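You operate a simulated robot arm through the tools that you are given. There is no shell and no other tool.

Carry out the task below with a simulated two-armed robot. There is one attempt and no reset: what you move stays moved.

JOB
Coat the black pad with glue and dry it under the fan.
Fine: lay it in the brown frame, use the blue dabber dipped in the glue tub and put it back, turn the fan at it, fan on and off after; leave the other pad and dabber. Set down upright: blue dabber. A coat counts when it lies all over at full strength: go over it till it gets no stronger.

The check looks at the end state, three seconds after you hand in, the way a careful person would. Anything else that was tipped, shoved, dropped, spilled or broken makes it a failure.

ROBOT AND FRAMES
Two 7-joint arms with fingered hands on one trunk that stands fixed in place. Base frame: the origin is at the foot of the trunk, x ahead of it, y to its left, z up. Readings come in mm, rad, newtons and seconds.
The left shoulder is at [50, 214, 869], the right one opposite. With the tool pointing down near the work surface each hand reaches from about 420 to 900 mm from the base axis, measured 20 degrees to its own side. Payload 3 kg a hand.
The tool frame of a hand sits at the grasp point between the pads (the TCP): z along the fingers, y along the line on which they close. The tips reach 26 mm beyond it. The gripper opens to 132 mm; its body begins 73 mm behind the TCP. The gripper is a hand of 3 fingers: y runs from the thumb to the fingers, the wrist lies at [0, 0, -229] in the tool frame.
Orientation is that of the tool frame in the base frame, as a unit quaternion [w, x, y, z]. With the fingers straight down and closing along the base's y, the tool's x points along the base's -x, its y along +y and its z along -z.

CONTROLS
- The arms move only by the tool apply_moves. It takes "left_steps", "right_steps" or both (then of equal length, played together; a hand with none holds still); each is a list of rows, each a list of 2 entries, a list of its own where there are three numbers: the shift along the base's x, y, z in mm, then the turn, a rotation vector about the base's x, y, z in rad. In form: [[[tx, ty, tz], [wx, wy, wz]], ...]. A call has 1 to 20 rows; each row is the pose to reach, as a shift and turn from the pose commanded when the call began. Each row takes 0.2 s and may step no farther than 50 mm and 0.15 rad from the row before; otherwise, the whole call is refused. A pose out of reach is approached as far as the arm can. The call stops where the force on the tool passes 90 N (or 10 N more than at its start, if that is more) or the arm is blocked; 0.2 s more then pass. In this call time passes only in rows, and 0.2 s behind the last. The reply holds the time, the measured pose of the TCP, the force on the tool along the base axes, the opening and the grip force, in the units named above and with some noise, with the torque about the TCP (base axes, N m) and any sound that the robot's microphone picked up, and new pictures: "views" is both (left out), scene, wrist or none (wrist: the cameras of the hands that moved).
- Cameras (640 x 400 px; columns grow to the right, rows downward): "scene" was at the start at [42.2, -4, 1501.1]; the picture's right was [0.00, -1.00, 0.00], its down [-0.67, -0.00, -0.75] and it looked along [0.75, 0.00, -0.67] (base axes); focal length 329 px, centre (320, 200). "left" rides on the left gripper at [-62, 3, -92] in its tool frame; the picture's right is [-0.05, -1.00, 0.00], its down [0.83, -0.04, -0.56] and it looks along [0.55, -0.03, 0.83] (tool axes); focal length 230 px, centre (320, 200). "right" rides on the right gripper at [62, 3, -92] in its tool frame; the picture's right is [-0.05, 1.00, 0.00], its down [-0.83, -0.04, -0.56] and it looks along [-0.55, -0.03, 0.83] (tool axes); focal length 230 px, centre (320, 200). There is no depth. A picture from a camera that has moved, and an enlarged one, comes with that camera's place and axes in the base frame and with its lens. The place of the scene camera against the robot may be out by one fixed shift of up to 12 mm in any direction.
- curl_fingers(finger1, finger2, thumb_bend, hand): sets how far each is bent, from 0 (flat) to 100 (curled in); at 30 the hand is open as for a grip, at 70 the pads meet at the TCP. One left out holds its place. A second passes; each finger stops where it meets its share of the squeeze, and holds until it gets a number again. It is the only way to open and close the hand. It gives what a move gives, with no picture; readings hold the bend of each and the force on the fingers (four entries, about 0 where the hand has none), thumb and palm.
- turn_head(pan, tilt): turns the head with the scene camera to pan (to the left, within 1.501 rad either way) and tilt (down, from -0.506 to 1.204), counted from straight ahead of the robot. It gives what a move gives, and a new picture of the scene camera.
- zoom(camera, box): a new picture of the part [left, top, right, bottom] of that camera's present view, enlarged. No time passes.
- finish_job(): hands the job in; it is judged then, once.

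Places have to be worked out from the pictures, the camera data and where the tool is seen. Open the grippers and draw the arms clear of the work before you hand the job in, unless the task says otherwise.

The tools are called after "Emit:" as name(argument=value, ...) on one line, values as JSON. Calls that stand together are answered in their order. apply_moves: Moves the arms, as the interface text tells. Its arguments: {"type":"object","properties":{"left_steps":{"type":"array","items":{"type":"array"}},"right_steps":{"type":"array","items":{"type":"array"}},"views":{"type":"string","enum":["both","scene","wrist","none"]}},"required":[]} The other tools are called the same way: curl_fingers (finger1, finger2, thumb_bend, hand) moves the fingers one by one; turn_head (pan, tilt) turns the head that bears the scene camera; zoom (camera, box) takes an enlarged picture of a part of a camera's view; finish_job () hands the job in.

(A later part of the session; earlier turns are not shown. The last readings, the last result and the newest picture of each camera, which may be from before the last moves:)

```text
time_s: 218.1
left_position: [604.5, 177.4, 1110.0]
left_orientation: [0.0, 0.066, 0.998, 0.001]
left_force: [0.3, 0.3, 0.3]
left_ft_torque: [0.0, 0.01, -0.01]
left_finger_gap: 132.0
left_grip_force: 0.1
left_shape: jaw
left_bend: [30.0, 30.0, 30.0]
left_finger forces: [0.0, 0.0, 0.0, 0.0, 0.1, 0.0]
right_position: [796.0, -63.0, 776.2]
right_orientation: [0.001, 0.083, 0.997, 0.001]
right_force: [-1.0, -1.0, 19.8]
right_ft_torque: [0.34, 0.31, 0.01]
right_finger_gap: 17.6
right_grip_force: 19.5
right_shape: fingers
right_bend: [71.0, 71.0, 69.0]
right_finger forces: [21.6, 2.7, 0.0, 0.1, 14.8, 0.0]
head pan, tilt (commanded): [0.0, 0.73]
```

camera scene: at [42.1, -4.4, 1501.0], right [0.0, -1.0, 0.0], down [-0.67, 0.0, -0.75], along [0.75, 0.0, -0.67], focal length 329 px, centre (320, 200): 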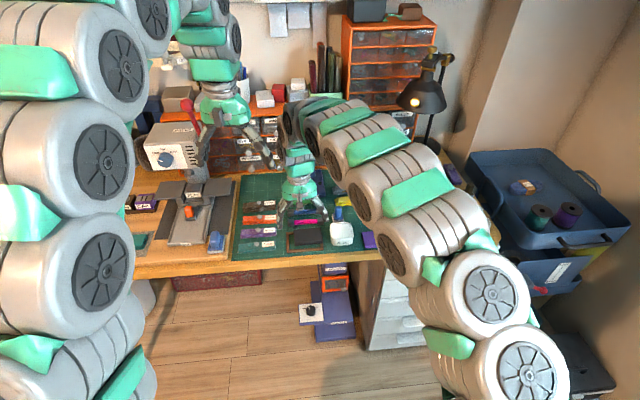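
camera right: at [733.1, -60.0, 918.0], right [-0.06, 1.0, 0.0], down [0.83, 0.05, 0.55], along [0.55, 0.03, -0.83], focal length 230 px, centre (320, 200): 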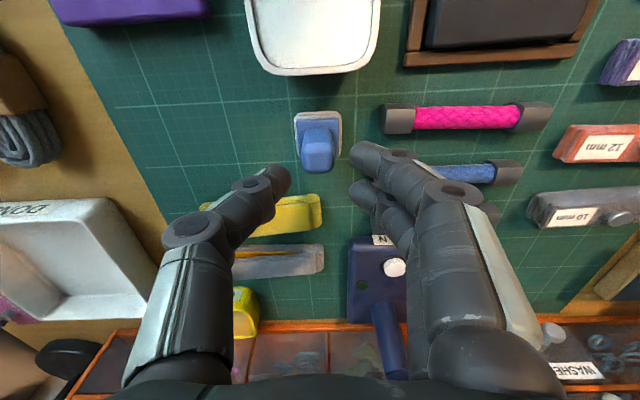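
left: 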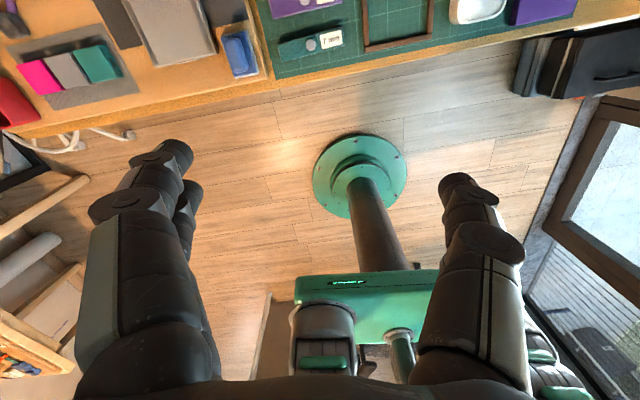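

It stands firmly on the mat (20 N). I unload, open in steps and raise the hand.

Emit:
apply_moves(right_steps=[[[0, 0, 1.5], [0, 0, 0]], [[0, 0, 2], [0, 0, 0]]], views="none")

Emit:
curl_fingers(hand="right", finger1=65, finger2=65, thumb_bend=64)

Emit:
apply_moves(right_steps=[[[0, 0, 2], [0, 0, 0]], [[0, 0, 5], [0, 0, 0]], [[0, 0, 5], [0, 0, 0]]], views="none")

Emit:
curl_fingers(hand="right", finger1=60, finger2=60, thumb_bend=59)

Emit:
zoom(camera="scene", box=[310, 180, 390, 235])

Emit:
zoom(camera="right", box=[220, 90, 420, 225])

```text
time_s: 218.7
left_position: [604.2, 177.1, 1110.5]
left_orientation: [0.0, 0.064, 0.998, 0.0]
left_force: [-1.1, 0.6, 0.3]
left_ft_torque: [0.0, 0.0, 0.01]
left_finger_gap: 132.0
left_grip_force: 0.0
left_shape: jaw
left_bend: [30.0, 30.0, 30.0]
left_finger forces: [0.1, 0.0, 0.0, 0.1, 0.2, 0.1]
right_position: [795.7, -62.0, 777.6]
right_orientation: [-0.002, 0.083, 0.997, 0.001]
right_force: [0.6, -1.6, 3.5]
right_ft_torque: [0.01, 0.03, -0.02]
right_finger_gap: 17.8
right_grip_force: 12.9
right_shape: fingers
right_bend: [70.0, 71.0, 70.0]
right_finger forces: [11.5, 2.8, 0.1, 0.0, 12.2, 0.0]
head pan, tilt (commanded): [0.0, 0.73]
```

```text
time_s: 219.7
left_position: [604.3, 176.5, 1110.1]
left_orientation: [0.0, 0.065, 0.998, 0.0]
left_force: [0.4, 0.0, 0.8]
left_ft_torque: [-0.01, -0.02, 0.02]
left_finger_gap: 131.8
left_grip_force: 0.1
left_shape: jaw
left_bend: [30.0, 30.0, 30.0]
left_finger forces: [0.1, 0.1, 0.0, 0.1, 0.0, 0.1]
right_position: [794.3, -61.6, 777.6]
right_orientation: [0.0, 0.083, 0.997, 0.0]
right_force: [-1.7, 2.2, 4.5]
right_ft_torque: [0.11, 0.05, -0.02]
right_finger_gap: 22.4
right_grip_force: 2.8
right_shape: fingers
right_bend: [65.0, 66.0, 64.0]
right_finger forces: [5.0, 1.1, 0.0, 0.0, 0.2, 0.0]
head pan, tilt (commanded): [0.0, 0.73]
```

```text
time_s: 220.5
left_position: [604.4, 177.7, 1110.1]
left_orientation: [0.0, 0.065, 0.998, 0.0]
left_force: [0.0, 0.3, 0.1]
left_ft_torque: [0.01, 0.0, -0.01]
left_finger_gap: 131.9
left_grip_force: 0.0
left_shape: jaw
left_bend: [30.0, 30.0, 30.0]
left_finger forces: [0.0, 0.0, 0.1, 0.0, 0.1, 0.0]
right_position: [795.3, -63.4, 784.2]
right_orientation: [0.0, 0.083, 0.997, 0.001]
right_force: [-0.8, 0.2, -0.4]
right_ft_torque: [0.03, 0.04, 0.04]
right_finger_gap: 22.1
right_grip_force: 0.0
right_shape: fingers
right_bend: [65.0, 65.0, 64.0]
right_finger forces: [0.3, 0.0, 0.0, 0.0, 0.3, 0.0]
head pan, tilt (commanded): [0.0, 0.73]
```

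```text
time_s: 221.5
left_position: [604.3, 177.5, 1109.3]
left_orientation: [0.0, 0.066, 0.998, -0.001]
left_force: [0.4, 0.9, -0.5]
left_ft_torque: [-0.03, 0.03, 0.0]
left_finger_gap: 132.0
left_grip_force: 0.0
left_shape: jaw
left_bend: [30.0, 30.0, 30.0]
left_finger forces: [0.0, 0.0, 0.1, 0.0, 0.0, 0.1]
right_position: [794.5, -61.7, 783.8]
right_orientation: [0.0, 0.083, 0.997, 0.0]
right_force: [0.6, -0.4, 0.6]
right_ft_torque: [0.01, -0.04, 0.02]
right_finger_gap: 35.6
right_grip_force: 0.0
right_shape: fingers
right_bend: [60.0, 60.0, 59.0]
right_finger forces: [0.0, 0.0, 0.1, 0.0, 0.1, 0.0]
head pan, tilt (commanded): [0.0, 0.73]
```

```text
7.27 times, centred on (350, 208) of scene
camera zoom: at [42.2, -4.4, 1501.0], right [0.0, -1.0, 0.0], down [-0.67, 0.0, -0.75], along [0.75, 0.0, -0.67], focal length 2393 px, centre (102, 146)
```

zoom: 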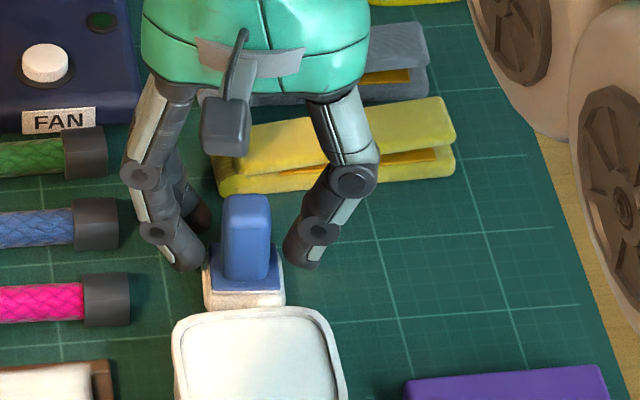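

```text
2.96 times, centred on (320, 158) of right
camera zoom: at [734.2, -49.3, 874.8], right [0.22, 0.98, 0.0], down [0.81, -0.18, 0.56], along [0.54, -0.12, -0.83], focal length 682 px, centre (320, 326)
```

zoom: 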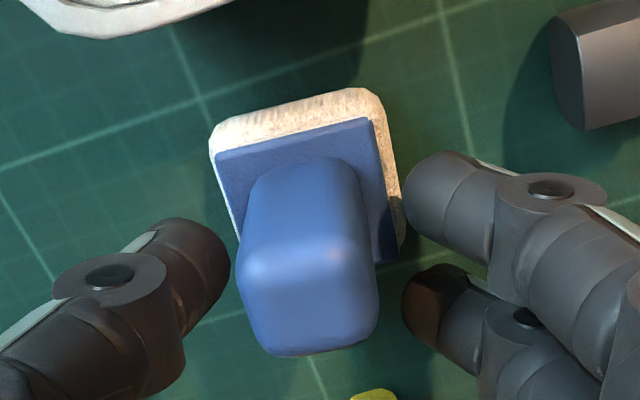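

The dabber stands upright within ~5 mm of its old place. I raise the hand straight up and clear.

Emit:
apply_moves(right_steps=[[[0, 0, 15], [0, 0, 0]], [[0, 0, 45], [0, 0, 0]], [[0, 0, 90], [0, 0, 0]], [[-20, 0, 120], [0, 0, 0]]], views="both")

Emit:
zoom(camera="scene", box=[270, 110, 350, 205])

Emit:
zoom(camera="scene", box=[320, 190, 380, 250])

```text
time_s: 222.5
left_position: [605.5, 177.4, 1110.1]
left_orientation: [0.0, 0.065, 0.998, 0.0]
left_force: [0.0, -0.3, -0.3]
left_ft_torque: [0.0, 0.01, 0.01]
left_finger_gap: 131.8
left_grip_force: 0.0
left_shape: jaw
left_bend: [30.0, 30.0, 30.0]
left_finger forces: [0.1, 0.0, 0.1, 0.0, 0.1, 0.0]
right_position: [776.9, -60.3, 904.5]
right_orientation: [0.0, 0.083, 0.997, 0.001]
right_force: [-0.5, 1.0, 1.0]
right_ft_torque: [-0.01, -0.02, 0.0]
right_finger_gap: 35.9
right_grip_force: 0.1
right_shape: fingers
right_bend: [60.0, 60.0, 59.0]
right_finger forces: [0.0, 0.1, 0.1, 0.1, 0.1, 0.1]
head pan, tilt (commanded): [0.0, 0.73]
camera scene: at [42.2, -4.4, 1501.0], right [0.0, -1.0, 0.0], down [-0.67, 0.0, -0.75], along [0.75, 0.0, -0.67], focal length 329 px, centre (320, 200)
camera right: at [715.8, -47.3, 995.8], right [0.22, 0.98, 0.0], down [0.81, -0.18, 0.56], along [0.54, -0.12, -0.83], focal length 230 px, centre (320, 200)
```

scene: 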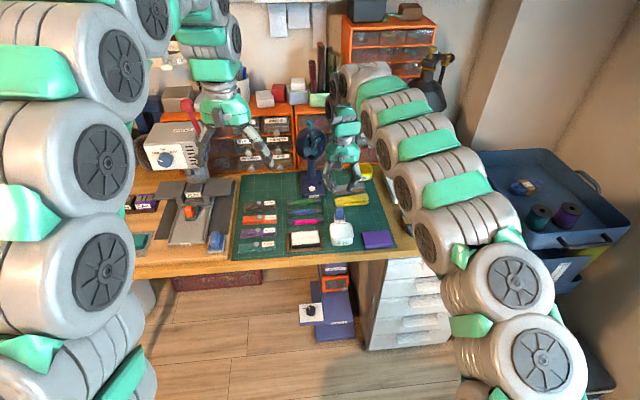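
right: 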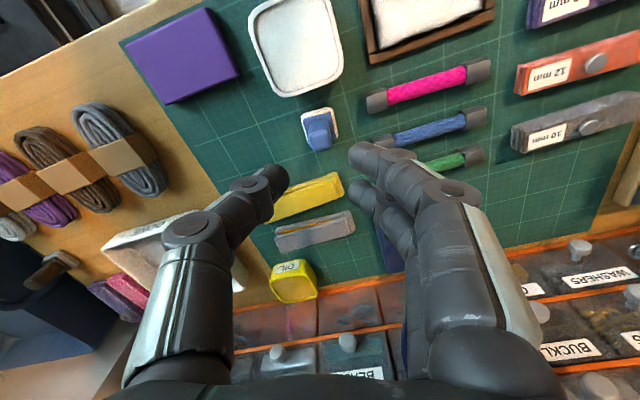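

```text
4.21 times, centred on (310, 158) of scene
camera zoom: at [42.2, -4.4, 1501.0], right [0.0, -1.0, 0.0], down [-0.67, 0.0, -0.75], along [0.75, 0.0, -0.67], focal length 1386 px, centre (362, 379)
```

zoom: 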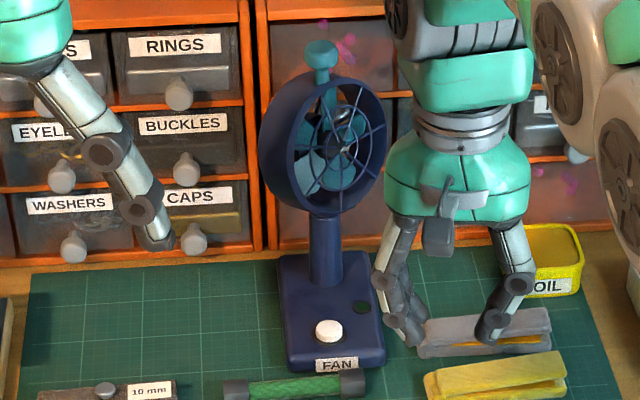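

```text
6.67 times, centred on (350, 220) of scene
camera zoom: at [42.2, -4.4, 1501.0], right [0.0, -1.0, 0.0], down [-0.67, 0.0, -0.75], along [0.75, 0.0, -0.67], focal length 2194 px, centre (120, 67)
```

zoom: 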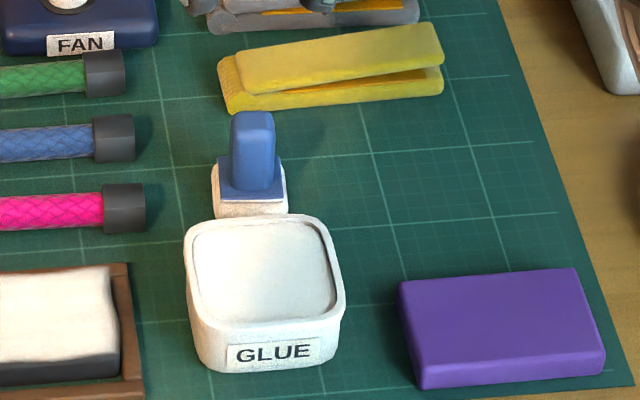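

The dabber is back, upright. Now the fan: I enlarge it to judge its facing, the knob on top and the controls.

Emit:
zoom(camera="scene", box=[295, 115, 335, 155])

Emit:
zoom(camera="scene", box=[295, 160, 335, 200])

```text
10.00 times, centred on (315, 135) of scene
camera zoom: at [42.2, -4.4, 1501.0], right [0.0, -1.0, 0.0], down [-0.67, 0.0, -0.75], along [0.75, 0.0, -0.67], focal length 3290 px, centre (370, 850)
```

zoom: 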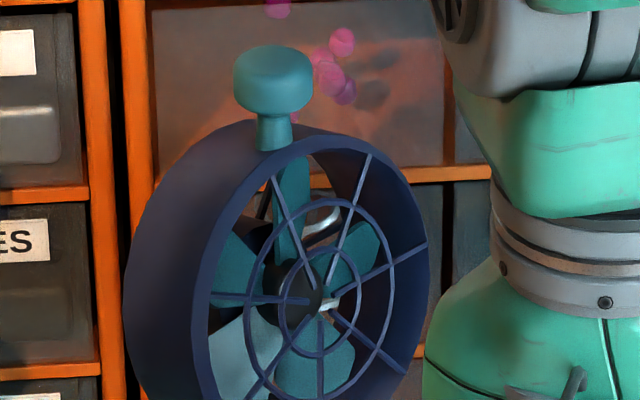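

```text
10.00 times, centred on (315, 180) of scene
camera zoom: at [42.2, -4.4, 1501.0], right [0.0, -1.0, 0.0], down [-0.67, 0.0, -0.75], along [0.75, 0.0, -0.67], focal length 3290 px, centre (370, 400)
```

zoom: 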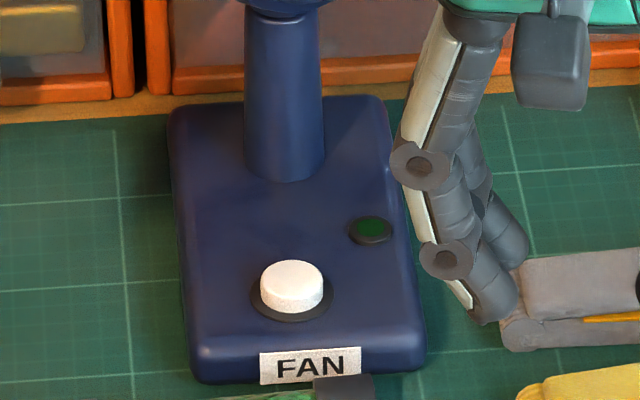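

The fan head faces right of the robot (about 37° off towards -y) and has a round teal knob on top to turn it. I'll use the left hand for the fan, so I first retract the right hand to its side.

Emit:
apply_moves(right_steps=[[[-10, -5, 45], [0, 0, 0.05]], [[-30, -20, 85], [0, 0, 0.05]], [[-60, -50, 110], [0, 0, 0.05]], [[-90, -85, 130], [0, 0, 0.05]], [[-110, -125, 150], [0, 0, 0.05]], [[-125, -165, 165], [0, 0, 0.05]], [[-140, -210, 180], [0, 0, 0.05]], [[-155, -255, 195], [0, 0, 0.05]], [[-170, -300, 205], [0, 0, 0.05]]], views="scene")

Emit:
zoom(camera="scene", box=[280, 200, 400, 270])

```text
refused: row 4 steps farther than a row can; nothing moved
```

```text
5.33 times, centred on (340, 235) of scene
camera zoom: at [42.2, -4.4, 1501.0], right [0.0, -1.0, 0.0], down [-0.67, 0.0, -0.75], along [0.75, 0.0, -0.67], focal length 1755 px, centre (213, 13)
```

zoom: 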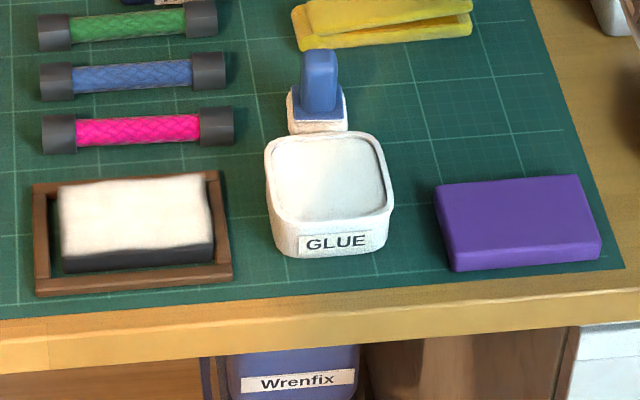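

Refused because of one long step; I repeat with shorter rows.

Emit:
apply_moves(right_steps=[[[-10, -5, 40], [0, 0, 0.03]], [[-25, -15, 80], [0, 0, 0.03]], [[-45, -40, 110], [0, 0, 0.03]], [[-65, -75, 130], [0, 0, 0.03]], [[-85, -110, 150], [0, 0, 0.03]], [[-105, -145, 165], [0, 0, 0.03]], [[-125, -180, 180], [0, 0, 0.03]], [[-140, -220, 190], [0, 0, 0.03]], [[-155, -260, 200], [0, 0, 0.03]], [[-170, -300, 205], [0, 0, 0.03]]], views="scene")

Emit:
zoom(camera="scene", box=[280, 110, 350, 200])

```text
time_s: 224.7
left_position: [603.7, 177.0, 1109.2]
left_orientation: [0.001, 0.066, 0.998, 0.001]
left_force: [0.0, -1.0, 0.4]
left_ft_torque: [0.0, -0.02, -0.03]
left_finger_gap: 131.9
left_grip_force: 0.0
left_shape: jaw
left_bend: [30.0, 30.0, 30.0]
left_finger forces: [0.1, 0.0, 0.1, 0.0, 0.0, 0.0]
right_position: [603.9, -362.0, 1109.6]
right_orientation: [0.0, 0.067, 0.998, 0.001]
right_force: [0.7, -0.3, -0.1]
right_ft_torque: [0.03, -0.01, -0.02]
right_finger_gap: 35.7
right_grip_force: 0.0
right_shape: fingers
right_bend: [60.0, 60.0, 59.0]
right_finger forces: [0.0, 0.1, 0.1, 0.1, 0.0, 0.0]
head pan, tilt (commanded): [0.0, 0.73]
camera scene: at [42.1, -4.4, 1501.0], right [0.0, -1.0, 0.0], down [-0.67, 0.0, -0.75], along [0.75, 0.0, -0.67], focal length 329 px, centre (320, 200)
```

scene: 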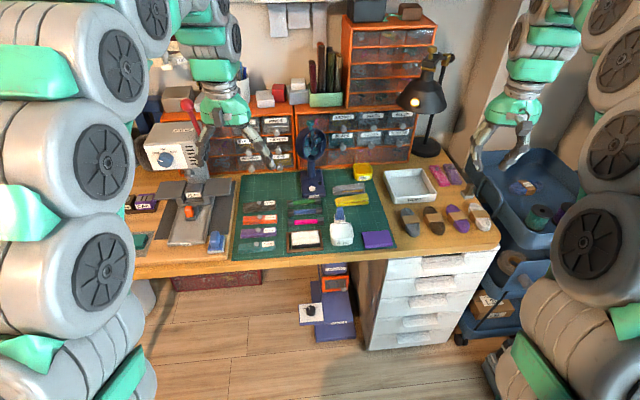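

```text
4.44 times, centred on (315, 155) of scene
camera zoom: at [42.1, -4.4, 1501.0], right [0.0, -1.0, 0.0], down [-0.67, 0.0, -0.75], along [0.75, 0.0, -0.67], focal length 1462 px, centre (342, 400)
```

zoom: 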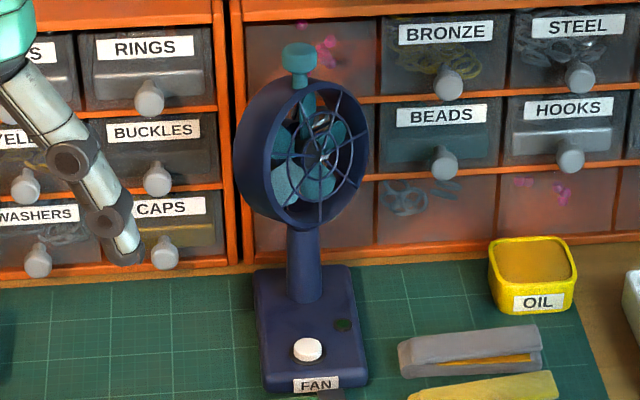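

Everything on the mat is in order. I now turn the left hand to point horizontally forward (its camera then looks from above at the fan) and bring it toward the fan at a safe distance.

Emit:
curl_fingers(hand="left", finger1=54, finger2=54, thumb_bend=54)

Emit:
apply_moves(left_steps=[[[14, -13, -4], [-0.0187, -0.1418, 0]], [[28, -26, -8], [-0.0374, -0.2835, 0]], [[42, -39, -12], [-0.0562, -0.4253, 0]], [[56, -52, -16], [-0.0749, -0.5671, 0]], [[70, -65, -20], [-0.0936, -0.7089, 0]], [[84, -78, -24], [-0.1123, -0.8506, 0]], [[98, -91, -28], [-0.131, -0.9924, 0]], [[112, -104, -32], [-0.1498, -1.1342, 0]], [[126, -117, -36], [-0.1685, -1.276, 0]], [[140, -130, -40], [-0.1872, -1.4177, 0]], [[156, -147, -45], [-0.2056, -1.5575, 0]]], views="both")

```text
time_s: 225.7
left_position: [604.7, 176.9, 1110.5]
left_orientation: [0.0, 0.066, 0.998, 0.001]
left_force: [0.9, -0.6, 0.0]
left_ft_torque: [-0.02, 0.0, -0.02]
left_finger_gap: 55.1
left_grip_force: 0.0
left_shape: fingers
left_bend: [54.0, 54.0, 54.0]
left_finger forces: [0.0, 0.1, 0.1, 0.0, 0.0, 0.0]
right_position: [605.1, -361.2, 1109.6]
right_orientation: [0.001, 0.068, 0.998, 0.001]
right_force: [-0.4, 0.1, 0.6]
right_ft_torque: [0.01, 0.03, 0.0]
right_finger_gap: 35.8
right_grip_force: 0.0
right_shape: fingers
right_bend: [60.0, 60.0, 59.0]
right_finger forces: [0.0, 0.1, 0.0, 0.0, 0.0, 0.0]
head pan, tilt (commanded): [0.0, 0.73]
```

```text
time_s: 228.1
left_position: [759.5, 31.0, 1065.3]
left_orientation: [0.706, 0.046, 0.705, -0.046]
left_force: [0.6, 0.7, 0.3]
left_ft_torque: [0.0, 0.03, -0.02]
left_finger_gap: 54.8
left_grip_force: 0.0
left_shape: fingers
left_bend: [54.0, 54.0, 54.0]
left_finger forces: [0.0, 0.0, 0.1, 0.1, 0.0, 0.1]
right_position: [605.2, -361.2, 1110.1]
right_orientation: [0.0, 0.068, 0.998, 0.001]
right_force: [0.2, 0.4, 0.2]
right_ft_torque: [0.02, -0.02, 0.0]
right_finger_gap: 36.1
right_grip_force: 0.1
right_shape: fingers
right_bend: [60.0, 60.0, 59.0]
right_finger forces: [0.0, 0.0, 0.0, 0.0, 0.0, 0.1]
head pan, tilt (commanded): [0.0, 0.73]
camera scene: at [42.2, -4.4, 1501.1], right [0.0, -1.0, 0.0], down [-0.67, 0.0, -0.75], along [0.75, 0.0, -0.67], focal length 329 px, centre (320, 200)
camera left: at [667.5, 46.1, 1126.5], right [-0.13, -0.99, 0.05], down [-0.55, 0.03, -0.83], along [0.82, -0.14, -0.55], focal length 230 px, centre (320, 200)
```

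scene: 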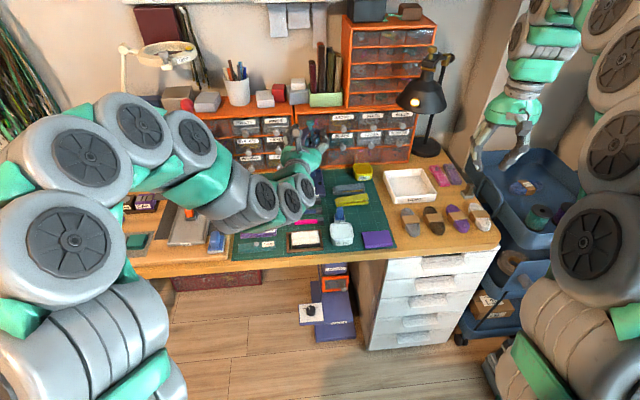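
left: 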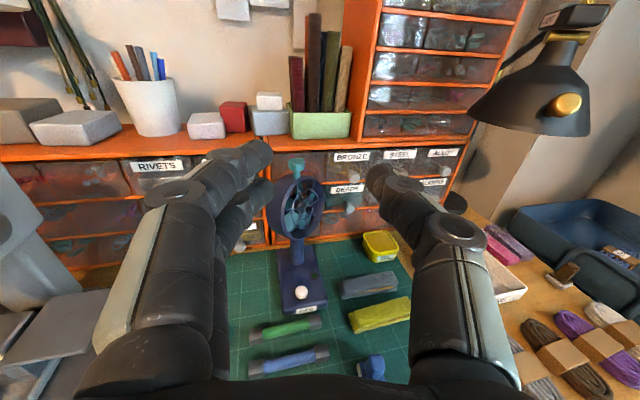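

The left wrist camera sees the fan well. I enlarge it to locate the knob and button.

Emit:
zoom(camera="left", box=[255, 145, 345, 250])

Emit:
zoom(camera="left", box=[265, 230, 345, 320])

```text
3.81 times, centred on (300, 198) of left
camera zoom: at [667.5, 46.1, 1126.5], right [-0.13, -0.99, 0.05], down [-0.55, 0.03, -0.83], along [0.82, -0.14, -0.55], focal length 876 px, centre (396, 210)
```

zoom: 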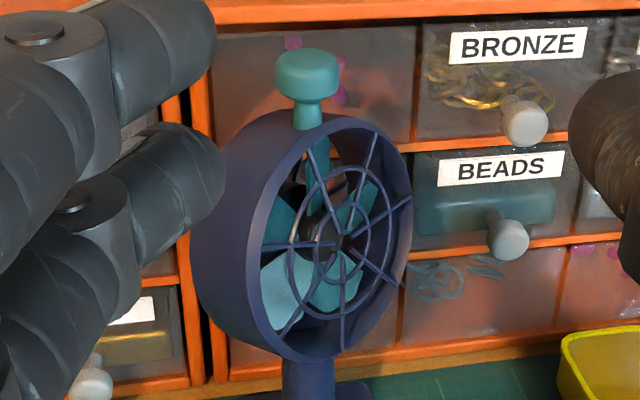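

```text
4.44 times, centred on (305, 275) of left
camera zoom: at [667.5, 46.1, 1126.5], right [-0.13, -0.99, 0.05], down [-0.55, 0.03, -0.83], along [0.82, -0.14, -0.55], focal length 1022 px, centre (387, -133)
```

zoom: 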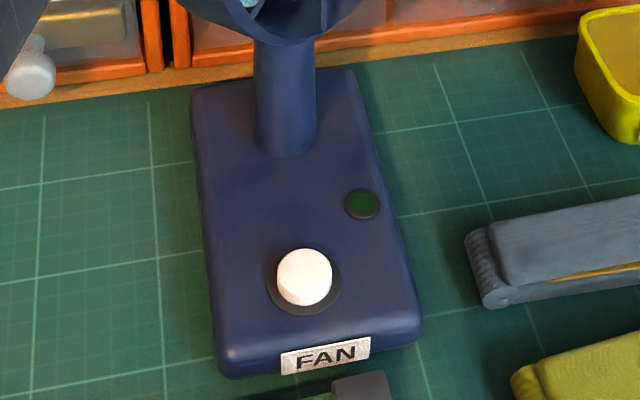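

I place the knob at about (992,32), cap z 969–981, Ø26 mm; the head faces ≈30° toward -y and must turn ≈32° clockwise to face the pad. I approach with the left hand turned +0.41 so the twist stays within comfortable reach.

Emit:
apply_moves(left_steps=[[[30, -8, -6], [0, 0, 0.1]], [[60, -16, -12], [0, 0, 0.2]], [[90, -24, -18], [0, 0, 0.3]], [[120, -31, -25], [0, 0, 0.41]], [[120, -31, -25], [0, 0, 0.41]]], views="wrist")

Emit:
zoom(camera="left", box=[260, 130, 400, 270])

Emit:
zoom(camera="scene", box=[240, 110, 350, 200])

```text
time_s: 229.3
left_position: [880.3, 0.3, 1041.7]
left_orientation: [0.7, -0.098, 0.7, 0.098]
left_force: [-0.9, 0.2, 0.9]
left_ft_torque: [0.03, 0.03, 0.02]
left_finger_gap: 54.9
left_grip_force: 0.1
left_shape: fingers
left_bend: [54.0, 54.0, 54.0]
left_finger forces: [0.0, 0.1, 0.0, 0.0, 0.0, 0.1]
right_position: [603.9, -361.4, 1108.7]
right_orientation: [0.0, 0.068, 0.998, 0.001]
right_force: [0.1, 0.4, -0.7]
right_ft_torque: [-0.03, 0.02, -0.04]
right_finger_gap: 36.0
right_grip_force: 0.2
right_shape: fingers
right_bend: [60.0, 60.0, 59.0]
right_finger forces: [0.0, 0.1, 0.1, 0.0, 0.0, 0.0]
head pan, tilt (commanded): [0.0, 0.73]
camera left: at [791.1, -22.1, 1104.1], right [0.28, -0.96, 0.05], down [-0.52, -0.2, -0.83], along [0.81, 0.2, -0.55], focal length 230 px, centre (320, 200)
```

left: 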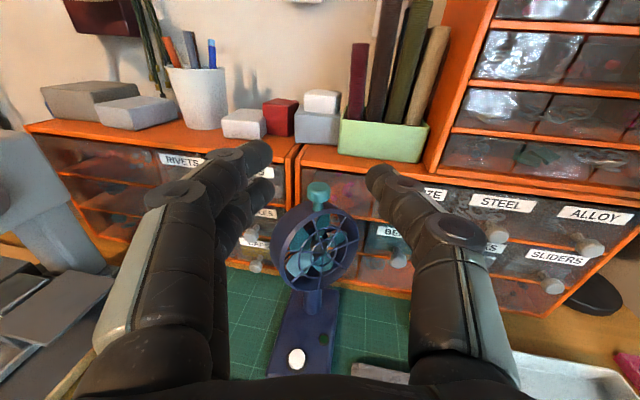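

```text
2.86 times, centred on (330, 200) of left
camera zoom: at [791.1, -22.1, 1104.1], right [0.28, -0.96, 0.05], down [-0.52, -0.2, -0.83], along [0.81, 0.2, -0.55], focal length 657 px, centre (291, 200)
```

zoom: 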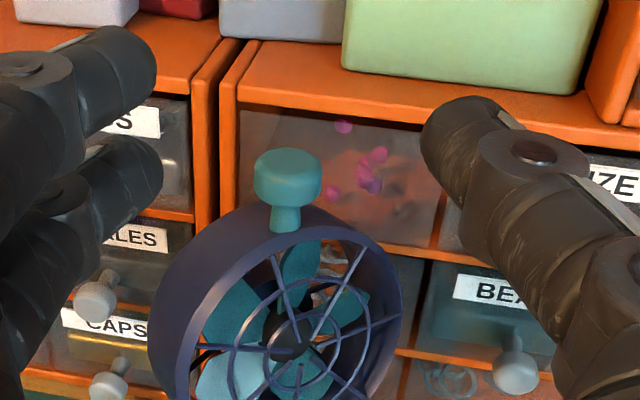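

```text
4.44 times, centred on (295, 155) of scene
camera zoom: at [42.1, -4.5, 1501.0], right [0.0, -1.0, 0.0], down [-0.67, 0.0, -0.75], along [0.75, 0.0, -0.67], focal length 1462 px, centre (431, 400)
```

zoom: 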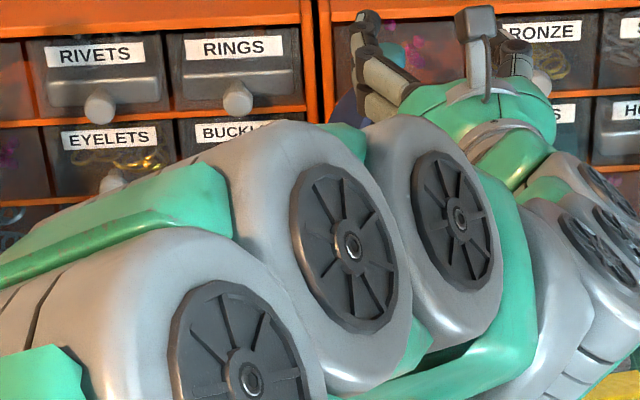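

Triangulated: knob cap top centre (997,31.4,978); head normal ≈28° toward -y. I move to a pre-grasp 55 mm in front of the knob at z≈977.

Emit:
apply_moves(left_steps=[[[15, 4, -32], [0, 0, 0]], [[25, 7, -62], [0, 0, 0]], [[45, 12, -64.5], [0, 0, 0]], [[63.7, 16, -64.7], [0, 0, 0]], [[63.7, 16, -64.7], [0, 0, 0]]], views="wrist")

Emit:
zoom(camera="left", box=[220, 100, 420, 260])

```text
time_s: 230.5
left_position: [944.3, 16.9, 974.6]
left_orientation: [0.7, -0.098, 0.701, 0.099]
left_force: [0.0, -0.1, -0.4]
left_ft_torque: [0.05, -0.03, 0.0]
left_finger_gap: 54.8
left_grip_force: 0.2
left_shape: fingers
left_bend: [54.0, 54.0, 54.0]
left_finger forces: [0.0, 0.1, 0.1, 0.1, 0.0, 0.0]
right_position: [604.0, -361.5, 1109.6]
right_orientation: [-0.001, 0.067, 0.998, 0.001]
right_force: [0.5, 0.6, 0.0]
right_ft_torque: [-0.01, -0.01, 0.02]
right_finger_gap: 36.0
right_grip_force: 0.0
right_shape: fingers
right_bend: [60.0, 60.0, 59.0]
right_finger forces: [0.1, 0.0, 0.0, 0.1, 0.0, 0.1]
head pan, tilt (commanded): [0.0, 0.73]
camera left: at [854.6, -6.3, 1036.9], right [0.27, -0.96, 0.05], down [-0.52, -0.19, -0.83], along [0.81, 0.2, -0.55], focal length 230 px, centre (320, 200)
```

left: 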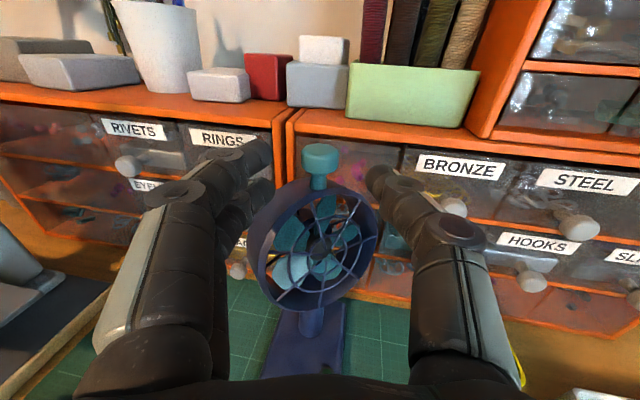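

```text
2.50 times, centred on (320, 180) of left
camera zoom: at [854.6, -6.3, 1036.9], right [0.27, -0.96, 0.05], down [-0.52, -0.19, -0.83], along [0.81, 0.2, -0.55], focal length 575 px, centre (320, 250)
```

zoom: 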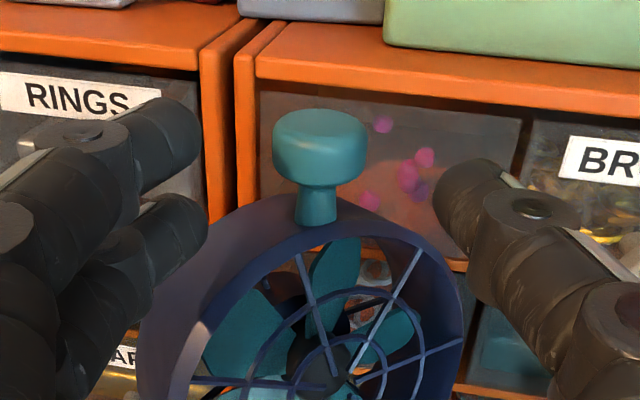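

The knob is centred between the fingers. I advance 53 mm so that the TCP reaches the knob axis.

Emit:
apply_moves(left_steps=[[[10, 2.9, 2.5], [0, 0, 0]], [[22, 6.3, 2.5], [0, 0, 0]], [[34, 9.7, 2.5], [0, 0, 0]], [[45, 12.9, 2.5], [0, 0, 0]], [[52, 14.9, 2.5], [0, 0, 0]], [[52, 14.9, 2.5], [0, 0, 0]]], views="wrist")

Emit:
zoom(camera="left", box=[220, 100, 420, 260])

```text
time_s: 231.9
left_position: [998.0, 31.7, 979.1]
left_orientation: [0.701, -0.099, 0.7, 0.098]
left_force: [0.1, -0.5, 0.9]
left_ft_torque: [-0.01, 0.02, -0.01]
left_finger_gap: 54.7
left_grip_force: 0.1
left_shape: fingers
left_bend: [54.0, 54.0, 54.0]
left_finger forces: [0.1, 0.0, 0.0, 0.1, 0.0, 0.0]
right_position: [603.0, -362.2, 1110.4]
right_orientation: [0.0, 0.068, 0.998, 0.001]
right_force: [-0.6, 0.7, -0.3]
right_ft_torque: [0.03, 0.01, -0.03]
right_finger_gap: 36.1
right_grip_force: 0.0
right_shape: fingers
right_bend: [60.0, 60.0, 59.0]
right_finger forces: [0.0, 0.0, 0.0, 0.0, 0.0, 0.0]
head pan, tilt (commanded): [0.0, 0.73]
camera left: at [907.6, 7.6, 1040.6], right [0.28, -0.96, 0.05], down [-0.52, -0.19, -0.83], along [0.81, 0.2, -0.55], focal length 230 px, centre (320, 200)
```

left: 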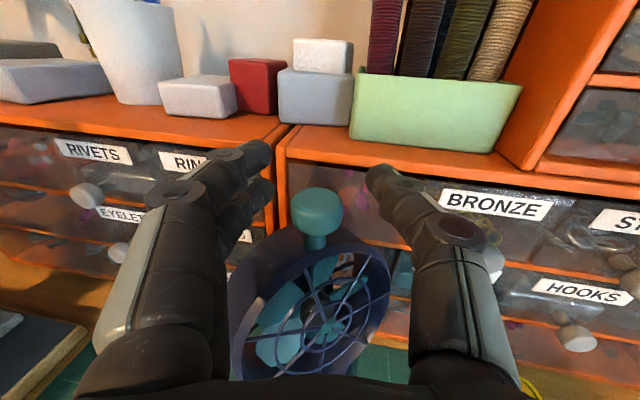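

```text
2.50 times, centred on (320, 180) of left
camera zoom: at [907.6, 7.6, 1040.6], right [0.28, -0.96, 0.05], down [-0.52, -0.19, -0.83], along [0.81, 0.2, -0.55], focal length 575 px, centre (320, 250)
```

zoom: 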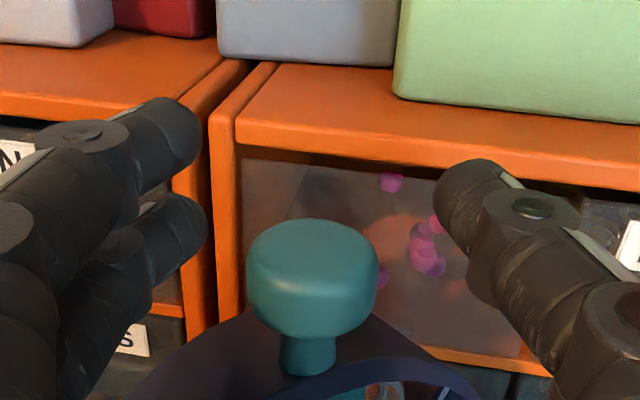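

The cap is between the fingers. I lower 3 mm and close gently.

Emit:
apply_moves(left_steps=[[[-0.4, 1.4, -1.5], [0, 0, 0]], [[-0.4, 1.4, -3], [0, 0, 0]]], views="none")

Emit:
curl_fingers(hand="left", finger1=63, finger2=63, thumb_bend=63)

Emit:
zoom(camera="left", box=[220, 100, 420, 260])

```text
time_s: 232.5
left_position: [996.2, 30.7, 974.5]
left_orientation: [0.7, -0.099, 0.7, 0.098]
left_force: [0.7, -0.5, -0.1]
left_ft_torque: [-0.01, 0.01, 0.0]
left_finger_gap: 54.9
left_grip_force: 0.1
left_shape: fingers
left_bend: [54.0, 54.0, 54.0]
left_finger forces: [0.1, 0.0, 0.0, 0.1, 0.0, 0.0]
right_position: [603.1, -361.6, 1110.0]
right_orientation: [0.0, 0.069, 0.998, 0.001]
right_force: [0.5, 0.1, 0.4]
right_ft_torque: [0.02, -0.01, 0.0]
right_finger_gap: 35.9
right_grip_force: 0.1
right_shape: fingers
right_bend: [60.0, 60.0, 59.0]
right_finger forces: [0.1, 0.1, 0.0, 0.0, 0.1, 0.1]
head pan, tilt (commanded): [0.0, 0.73]
```

```text
time_s: 233.5
left_position: [996.7, 31.6, 974.9]
left_orientation: [0.701, -0.098, 0.7, 0.097]
left_force: [0.2, -0.1, 0.8]
left_ft_torque: [0.03, 0.02, 0.02]
left_finger_gap: 26.1
left_grip_force: 0.1
left_shape: fingers
left_bend: [63.0, 63.0, 63.0]
left_finger forces: [0.0, 0.0, 0.0, 0.0, 0.0, 0.0]
right_position: [603.8, -361.7, 1110.6]
right_orientation: [0.0, 0.068, 0.998, 0.002]
right_force: [0.0, -0.2, 0.5]
right_ft_torque: [0.0, -0.01, -0.02]
right_finger_gap: 35.9
right_grip_force: 0.1
right_shape: fingers
right_bend: [60.0, 60.0, 59.0]
right_finger forces: [0.0, 0.0, 0.1, 0.0, 0.0, 0.1]
head pan, tilt (commanded): [0.0, 0.73]
```

```text
2.50 times, centred on (320, 180) of left
camera zoom: at [906.6, 8.9, 1036.4], right [0.27, -0.96, 0.05], down [-0.52, -0.19, -0.83], along [0.81, 0.2, -0.55], focal length 575 px, centre (320, 250)
```

zoom: 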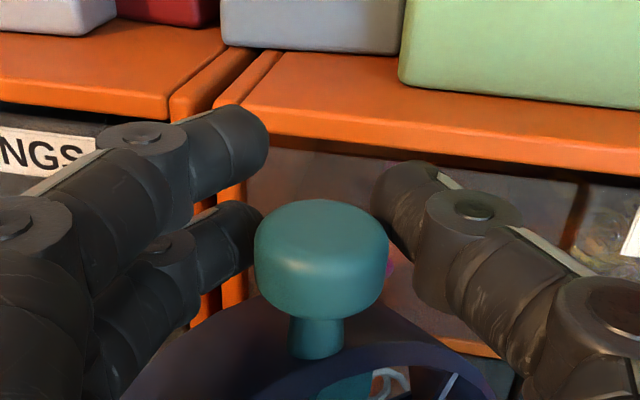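

Nearly touching. I close a little more for a light grip.

Emit:
curl_fingers(hand="left", finger1=67, finger2=67, thumb_bend=67)

Emit:
zoom(camera="left", box=[220, 100, 420, 260])

```text
time_s: 234.5
left_position: [997.2, 30.8, 974.9]
left_orientation: [0.7, -0.098, 0.7, 0.098]
left_force: [0.6, -0.7, -0.9]
left_ft_torque: [0.03, 0.03, -0.03]
left_finger_gap: 14.6
left_grip_force: 0.2
left_shape: fingers
left_bend: [67.0, 67.0, 67.0]
left_finger forces: [0.0, 0.0, 0.0, 0.0, 0.3, 0.0]
right_position: [604.2, -361.7, 1109.2]
right_orientation: [0.0, 0.069, 0.998, 0.001]
right_force: [0.7, -0.1, -0.7]
right_ft_torque: [-0.03, 0.01, 0.01]
right_finger_gap: 35.8
right_grip_force: 0.1
right_shape: fingers
right_bend: [60.0, 60.0, 59.0]
right_finger forces: [0.1, 0.1, 0.0, 0.0, 0.0, 0.0]
head pan, tilt (commanded): [0.0, 0.73]
```

```text
2.50 times, centred on (320, 180) of left
camera zoom: at [906.7, 9.0, 1036.4], right [0.27, -0.96, 0.05], down [-0.52, -0.19, -0.83], along [0.81, 0.2, -0.55], focal length 575 px, centre (320, 250)
```

zoom: 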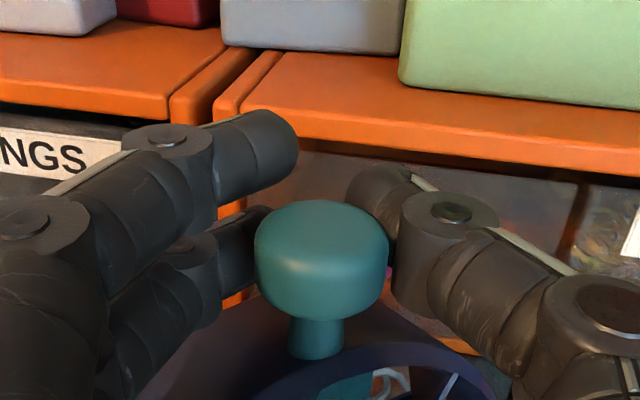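

The fingertips close behind the cap, so the effective grip point is further out. I reopen slightly and pull the hand back 15 mm before closing.

Emit:
curl_fingers(hand="left", finger1=58, finger2=58, thumb_bend=58)

Emit:
apply_moves(left_steps=[[[-7, -2, 0], [0, 0, 0]], [[-14.4, -4.1, 0], [0, 0, 0]], [[-14.4, -4.1, 0], [0, 0, 0]]], views="none")

Emit:
curl_fingers(hand="left", finger1=63.5, finger2=63.5, thumb_bend=63.5)

Emit:
zoom(camera="left", box=[220, 100, 420, 260])

```text
time_s: 235.5
left_position: [996.2, 31.1, 974.9]
left_orientation: [0.7, -0.099, 0.7, 0.098]
left_force: [0.2, 0.4, -0.7]
left_ft_torque: [0.03, 0.01, 0.01]
left_finger_gap: 44.0
left_grip_force: 0.1
left_shape: fingers
left_bend: [57.0, 57.0, 57.0]
left_finger forces: [0.0, 0.0, 0.0, 0.0, 0.0, 0.0]
right_position: [604.0, -361.3, 1109.3]
right_orientation: [0.0, 0.068, 0.998, 0.001]
right_force: [-1.2, -0.1, 0.0]
right_ft_torque: [0.0, 0.02, 0.01]
right_finger_gap: 35.6
right_grip_force: 0.0
right_shape: fingers
right_bend: [60.0, 60.0, 59.0]
right_finger forces: [0.0, 0.0, 0.0, 0.0, 0.0, 0.0]
head pan, tilt (commanded): [0.0, 0.73]
```

```text
time_s: 236.3
left_position: [981.2, 27.2, 975.3]
left_orientation: [0.7, -0.098, 0.7, 0.099]
left_force: [-0.2, 0.5, 0.4]
left_ft_torque: [-0.03, 0.01, 0.01]
left_finger_gap: 43.7
left_grip_force: 0.0
left_shape: fingers
left_bend: [57.0, 57.0, 57.0]
left_finger forces: [0.1, 0.0, 0.0, 0.0, 0.1, 0.0]
right_position: [605.2, -361.1, 1110.4]
right_orientation: [0.0, 0.068, 0.998, 0.001]
right_force: [-0.9, 0.5, -1.1]
right_ft_torque: [0.0, -0.01, 0.02]
right_finger_gap: 36.1
right_grip_force: 0.0
right_shape: fingers
right_bend: [60.0, 60.0, 59.0]
right_finger forces: [0.0, 0.0, 0.0, 0.0, 0.1, 0.0]
head pan, tilt (commanded): [0.0, 0.73]
```

```text
time_s: 237.3
left_position: [980.6, 27.6, 976.5]
left_orientation: [0.7, -0.098, 0.7, 0.098]
left_force: [0.6, -0.4, -0.5]
left_ft_torque: [0.02, 0.01, -0.01]
left_finger_gap: 26.5
left_grip_force: 0.5
left_shape: fingers
left_bend: [63.0, 63.0, 63.0]
left_finger forces: [0.1, 0.0, 0.0, 0.0, 0.4, 0.1]
right_position: [603.4, -361.0, 1109.6]
right_orientation: [0.001, 0.068, 0.998, 0.001]
right_force: [0.2, 0.0, 0.9]
right_ft_torque: [0.01, 0.03, -0.01]
right_finger_gap: 36.1
right_grip_force: 0.1
right_shape: fingers
right_bend: [60.0, 60.0, 59.0]
right_finger forces: [0.0, 0.0, 0.0, 0.0, 0.0, 0.0]
head pan, tilt (commanded): [0.0, 0.73]
```

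```text
2.50 times, centred on (320, 180) of left
camera zoom: at [891.6, 5.0, 1036.8], right [0.27, -0.96, 0.05], down [-0.52, -0.19, -0.83], along [0.81, 0.2, -0.55], focal length 575 px, centre (320, 250)
```

zoom: 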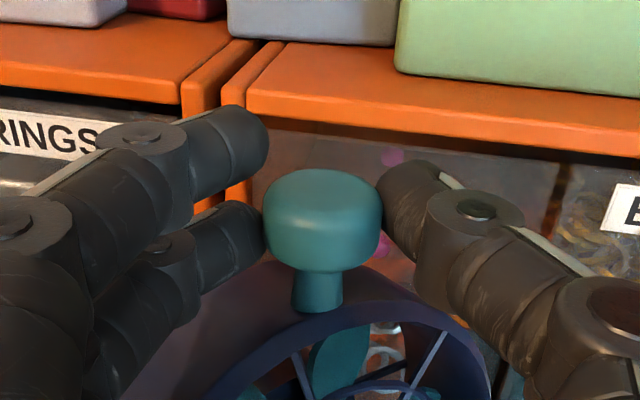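

The lower finger and thumb now touch the cap on both sides. I squeeze lightly.

Emit:
curl_fingers(hand="left", finger1=67, finger2=67, thumb_bend=67.5)

Emit:
zoom(camera="left", box=[220, 100, 420, 260])

```text
time_s: 238.3
left_position: [981.6, 27.7, 976.1]
left_orientation: [0.7, -0.098, 0.7, 0.099]
left_force: [3.0, -2.1, -0.5]
left_ft_torque: [0.02, -0.01, -0.05]
left_finger_gap: 18.9
left_grip_force: 2.7
left_shape: fingers
left_bend: [67.0, 65.0, 65.0]
left_finger forces: [0.1, 1.5, 0.1, 0.1, 4.1, 0.0]
right_position: [604.9, -361.3, 1110.2]
right_orientation: [0.0, 0.068, 0.998, 0.001]
right_force: [0.1, 0.8, -0.2]
right_ft_torque: [-0.02, 0.02, 0.01]
right_finger_gap: 36.2
right_grip_force: 0.0
right_shape: fingers
right_bend: [60.0, 60.0, 59.0]
right_finger forces: [0.0, 0.0, 0.0, 0.0, 0.1, 0.0]
head pan, tilt (commanded): [0.0, 0.73]
```

```text
2.50 times, centred on (320, 180) of left
camera zoom: at [891.6, 4.8, 1036.8], right [0.27, -0.96, 0.05], down [-0.52, -0.19, -0.83], along [0.81, 0.2, -0.55], focal length 575 px, centre (320, 250)
```

zoom: 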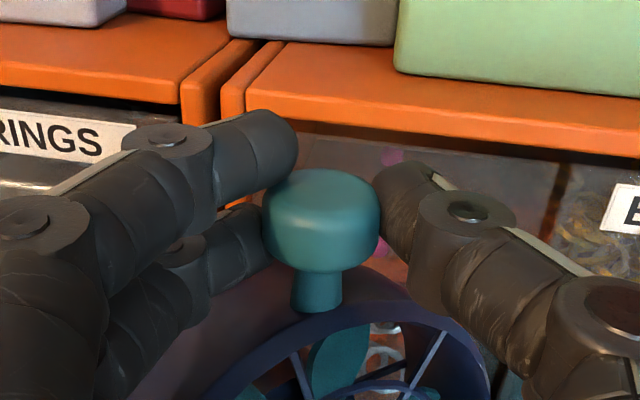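

Light contact on both sides. I firm the grip a little and test a first turn of -0.18 rad about the knob's axis.

Emit:
curl_fingers(hand="left", finger1=67, finger2=70, thumb_bend=70)

Emit:
apply_moves(left_steps=[[[-0.2, 0.7, 0], [0, 0, -0.045]], [[-0.33, 1.4, 0], [0, 0, -0.09]], [[-0.45, 2.1, 0], [0, 0, -0.135]], [[-0.53, 2.8, 0], [0, 0, -0.18]]], views="none")

Emit:
zoom(camera="left", box=[220, 100, 420, 260])

Emit:
zoom(camera="scene", box=[280, 110, 350, 200])

```text
time_s: 239.3
left_position: [981.0, 26.4, 975.6]
left_orientation: [0.7, -0.098, 0.7, 0.099]
left_force: [4.9, -3.2, -0.3]
left_ft_torque: [0.0, 0.0, -0.06]
left_finger_gap: 18.6
left_grip_force: 5.9
left_shape: fingers
left_bend: [67.0, 65.0, 66.0]
left_finger forces: [0.2, 3.4, 0.0, 0.0, 7.9, 0.1]
right_position: [603.3, -361.4, 1110.4]
right_orientation: [0.0, 0.068, 0.998, 0.001]
right_force: [-0.6, -0.3, 0.0]
right_ft_torque: [-0.01, 0.05, -0.01]
right_finger_gap: 36.2
right_grip_force: 0.2
right_shape: fingers
right_bend: [60.0, 60.0, 59.0]
right_finger forces: [0.1, 0.0, 0.1, 0.1, 0.0, 0.0]
head pan, tilt (commanded): [0.0, 0.73]
```

```text
time_s: 240.3
left_position: [980.5, 31.5, 974.9]
left_orientation: [0.706, -0.035, 0.706, 0.034]
left_force: [2.2, -3.1, -0.4]
left_ft_torque: [-0.01, 0.02, -0.01]
left_finger_gap: 18.6
left_grip_force: 6.1
left_shape: fingers
left_bend: [67.0, 66.0, 66.0]
left_finger forces: [0.0, 4.4, 0.0, 0.0, 7.4, 0.0]
right_position: [604.0, -361.3, 1109.4]
right_orientation: [-0.001, 0.068, 0.998, 0.001]
right_force: [-1.2, 0.2, -0.1]
right_ft_torque: [0.02, -0.01, 0.02]
right_finger_gap: 36.0
right_grip_force: 0.1
right_shape: fingers
right_bend: [60.0, 60.0, 59.0]
right_finger forces: [0.1, 0.0, 0.0, 0.1, 0.0, 0.0]
head pan, tilt (commanded): [0.0, 0.73]
```

```text
2.50 times, centred on (320, 180) of left
camera zoom: at [889.1, 24.5, 1036.8], right [0.1, -0.99, 0.05], down [-0.55, -0.1, -0.83], along [0.83, 0.05, -0.55], focal length 575 px, centre (320, 250)
```

zoom: 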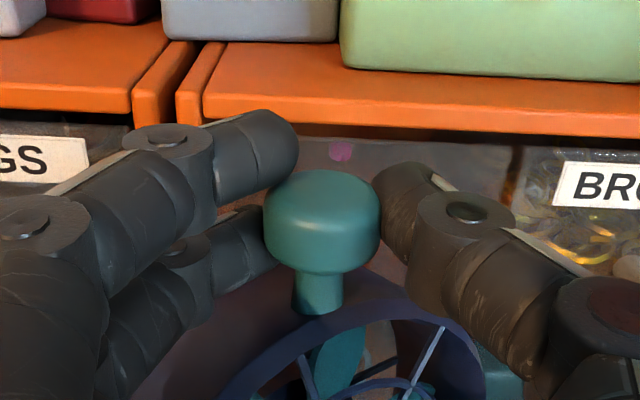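

```text
4.44 times, centred on (315, 155) of scene
camera zoom: at [42.2, -4.4, 1501.0], right [0.0, -1.0, 0.0], down [-0.67, 0.0, -0.75], along [0.75, 0.0, -0.67], focal length 1462 px, centre (342, 400)
```

zoom: 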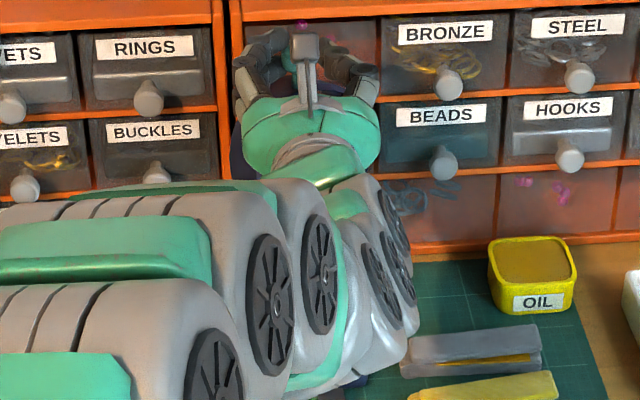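

I check with a wider left view whether the head followed the hand.

Emit:
zoom(camera="left", box=[200, 130, 440, 330])

```text
2.00 times, centred on (320, 230) of left
camera zoom: at [889.1, 24.5, 1036.8], right [0.1, -0.99, 0.05], down [-0.55, -0.1, -0.83], along [0.83, 0.05, -0.55], focal length 460 px, centre (320, 140)
```

zoom: 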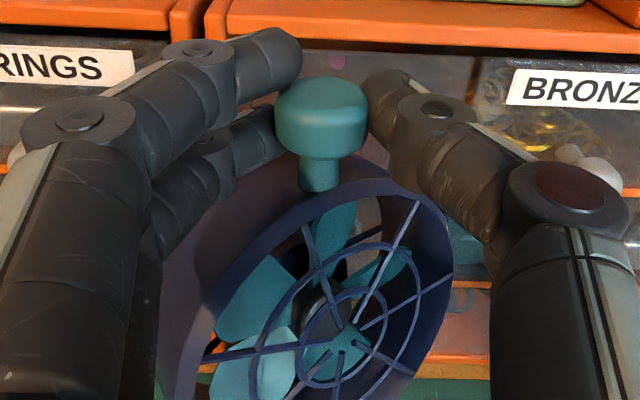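

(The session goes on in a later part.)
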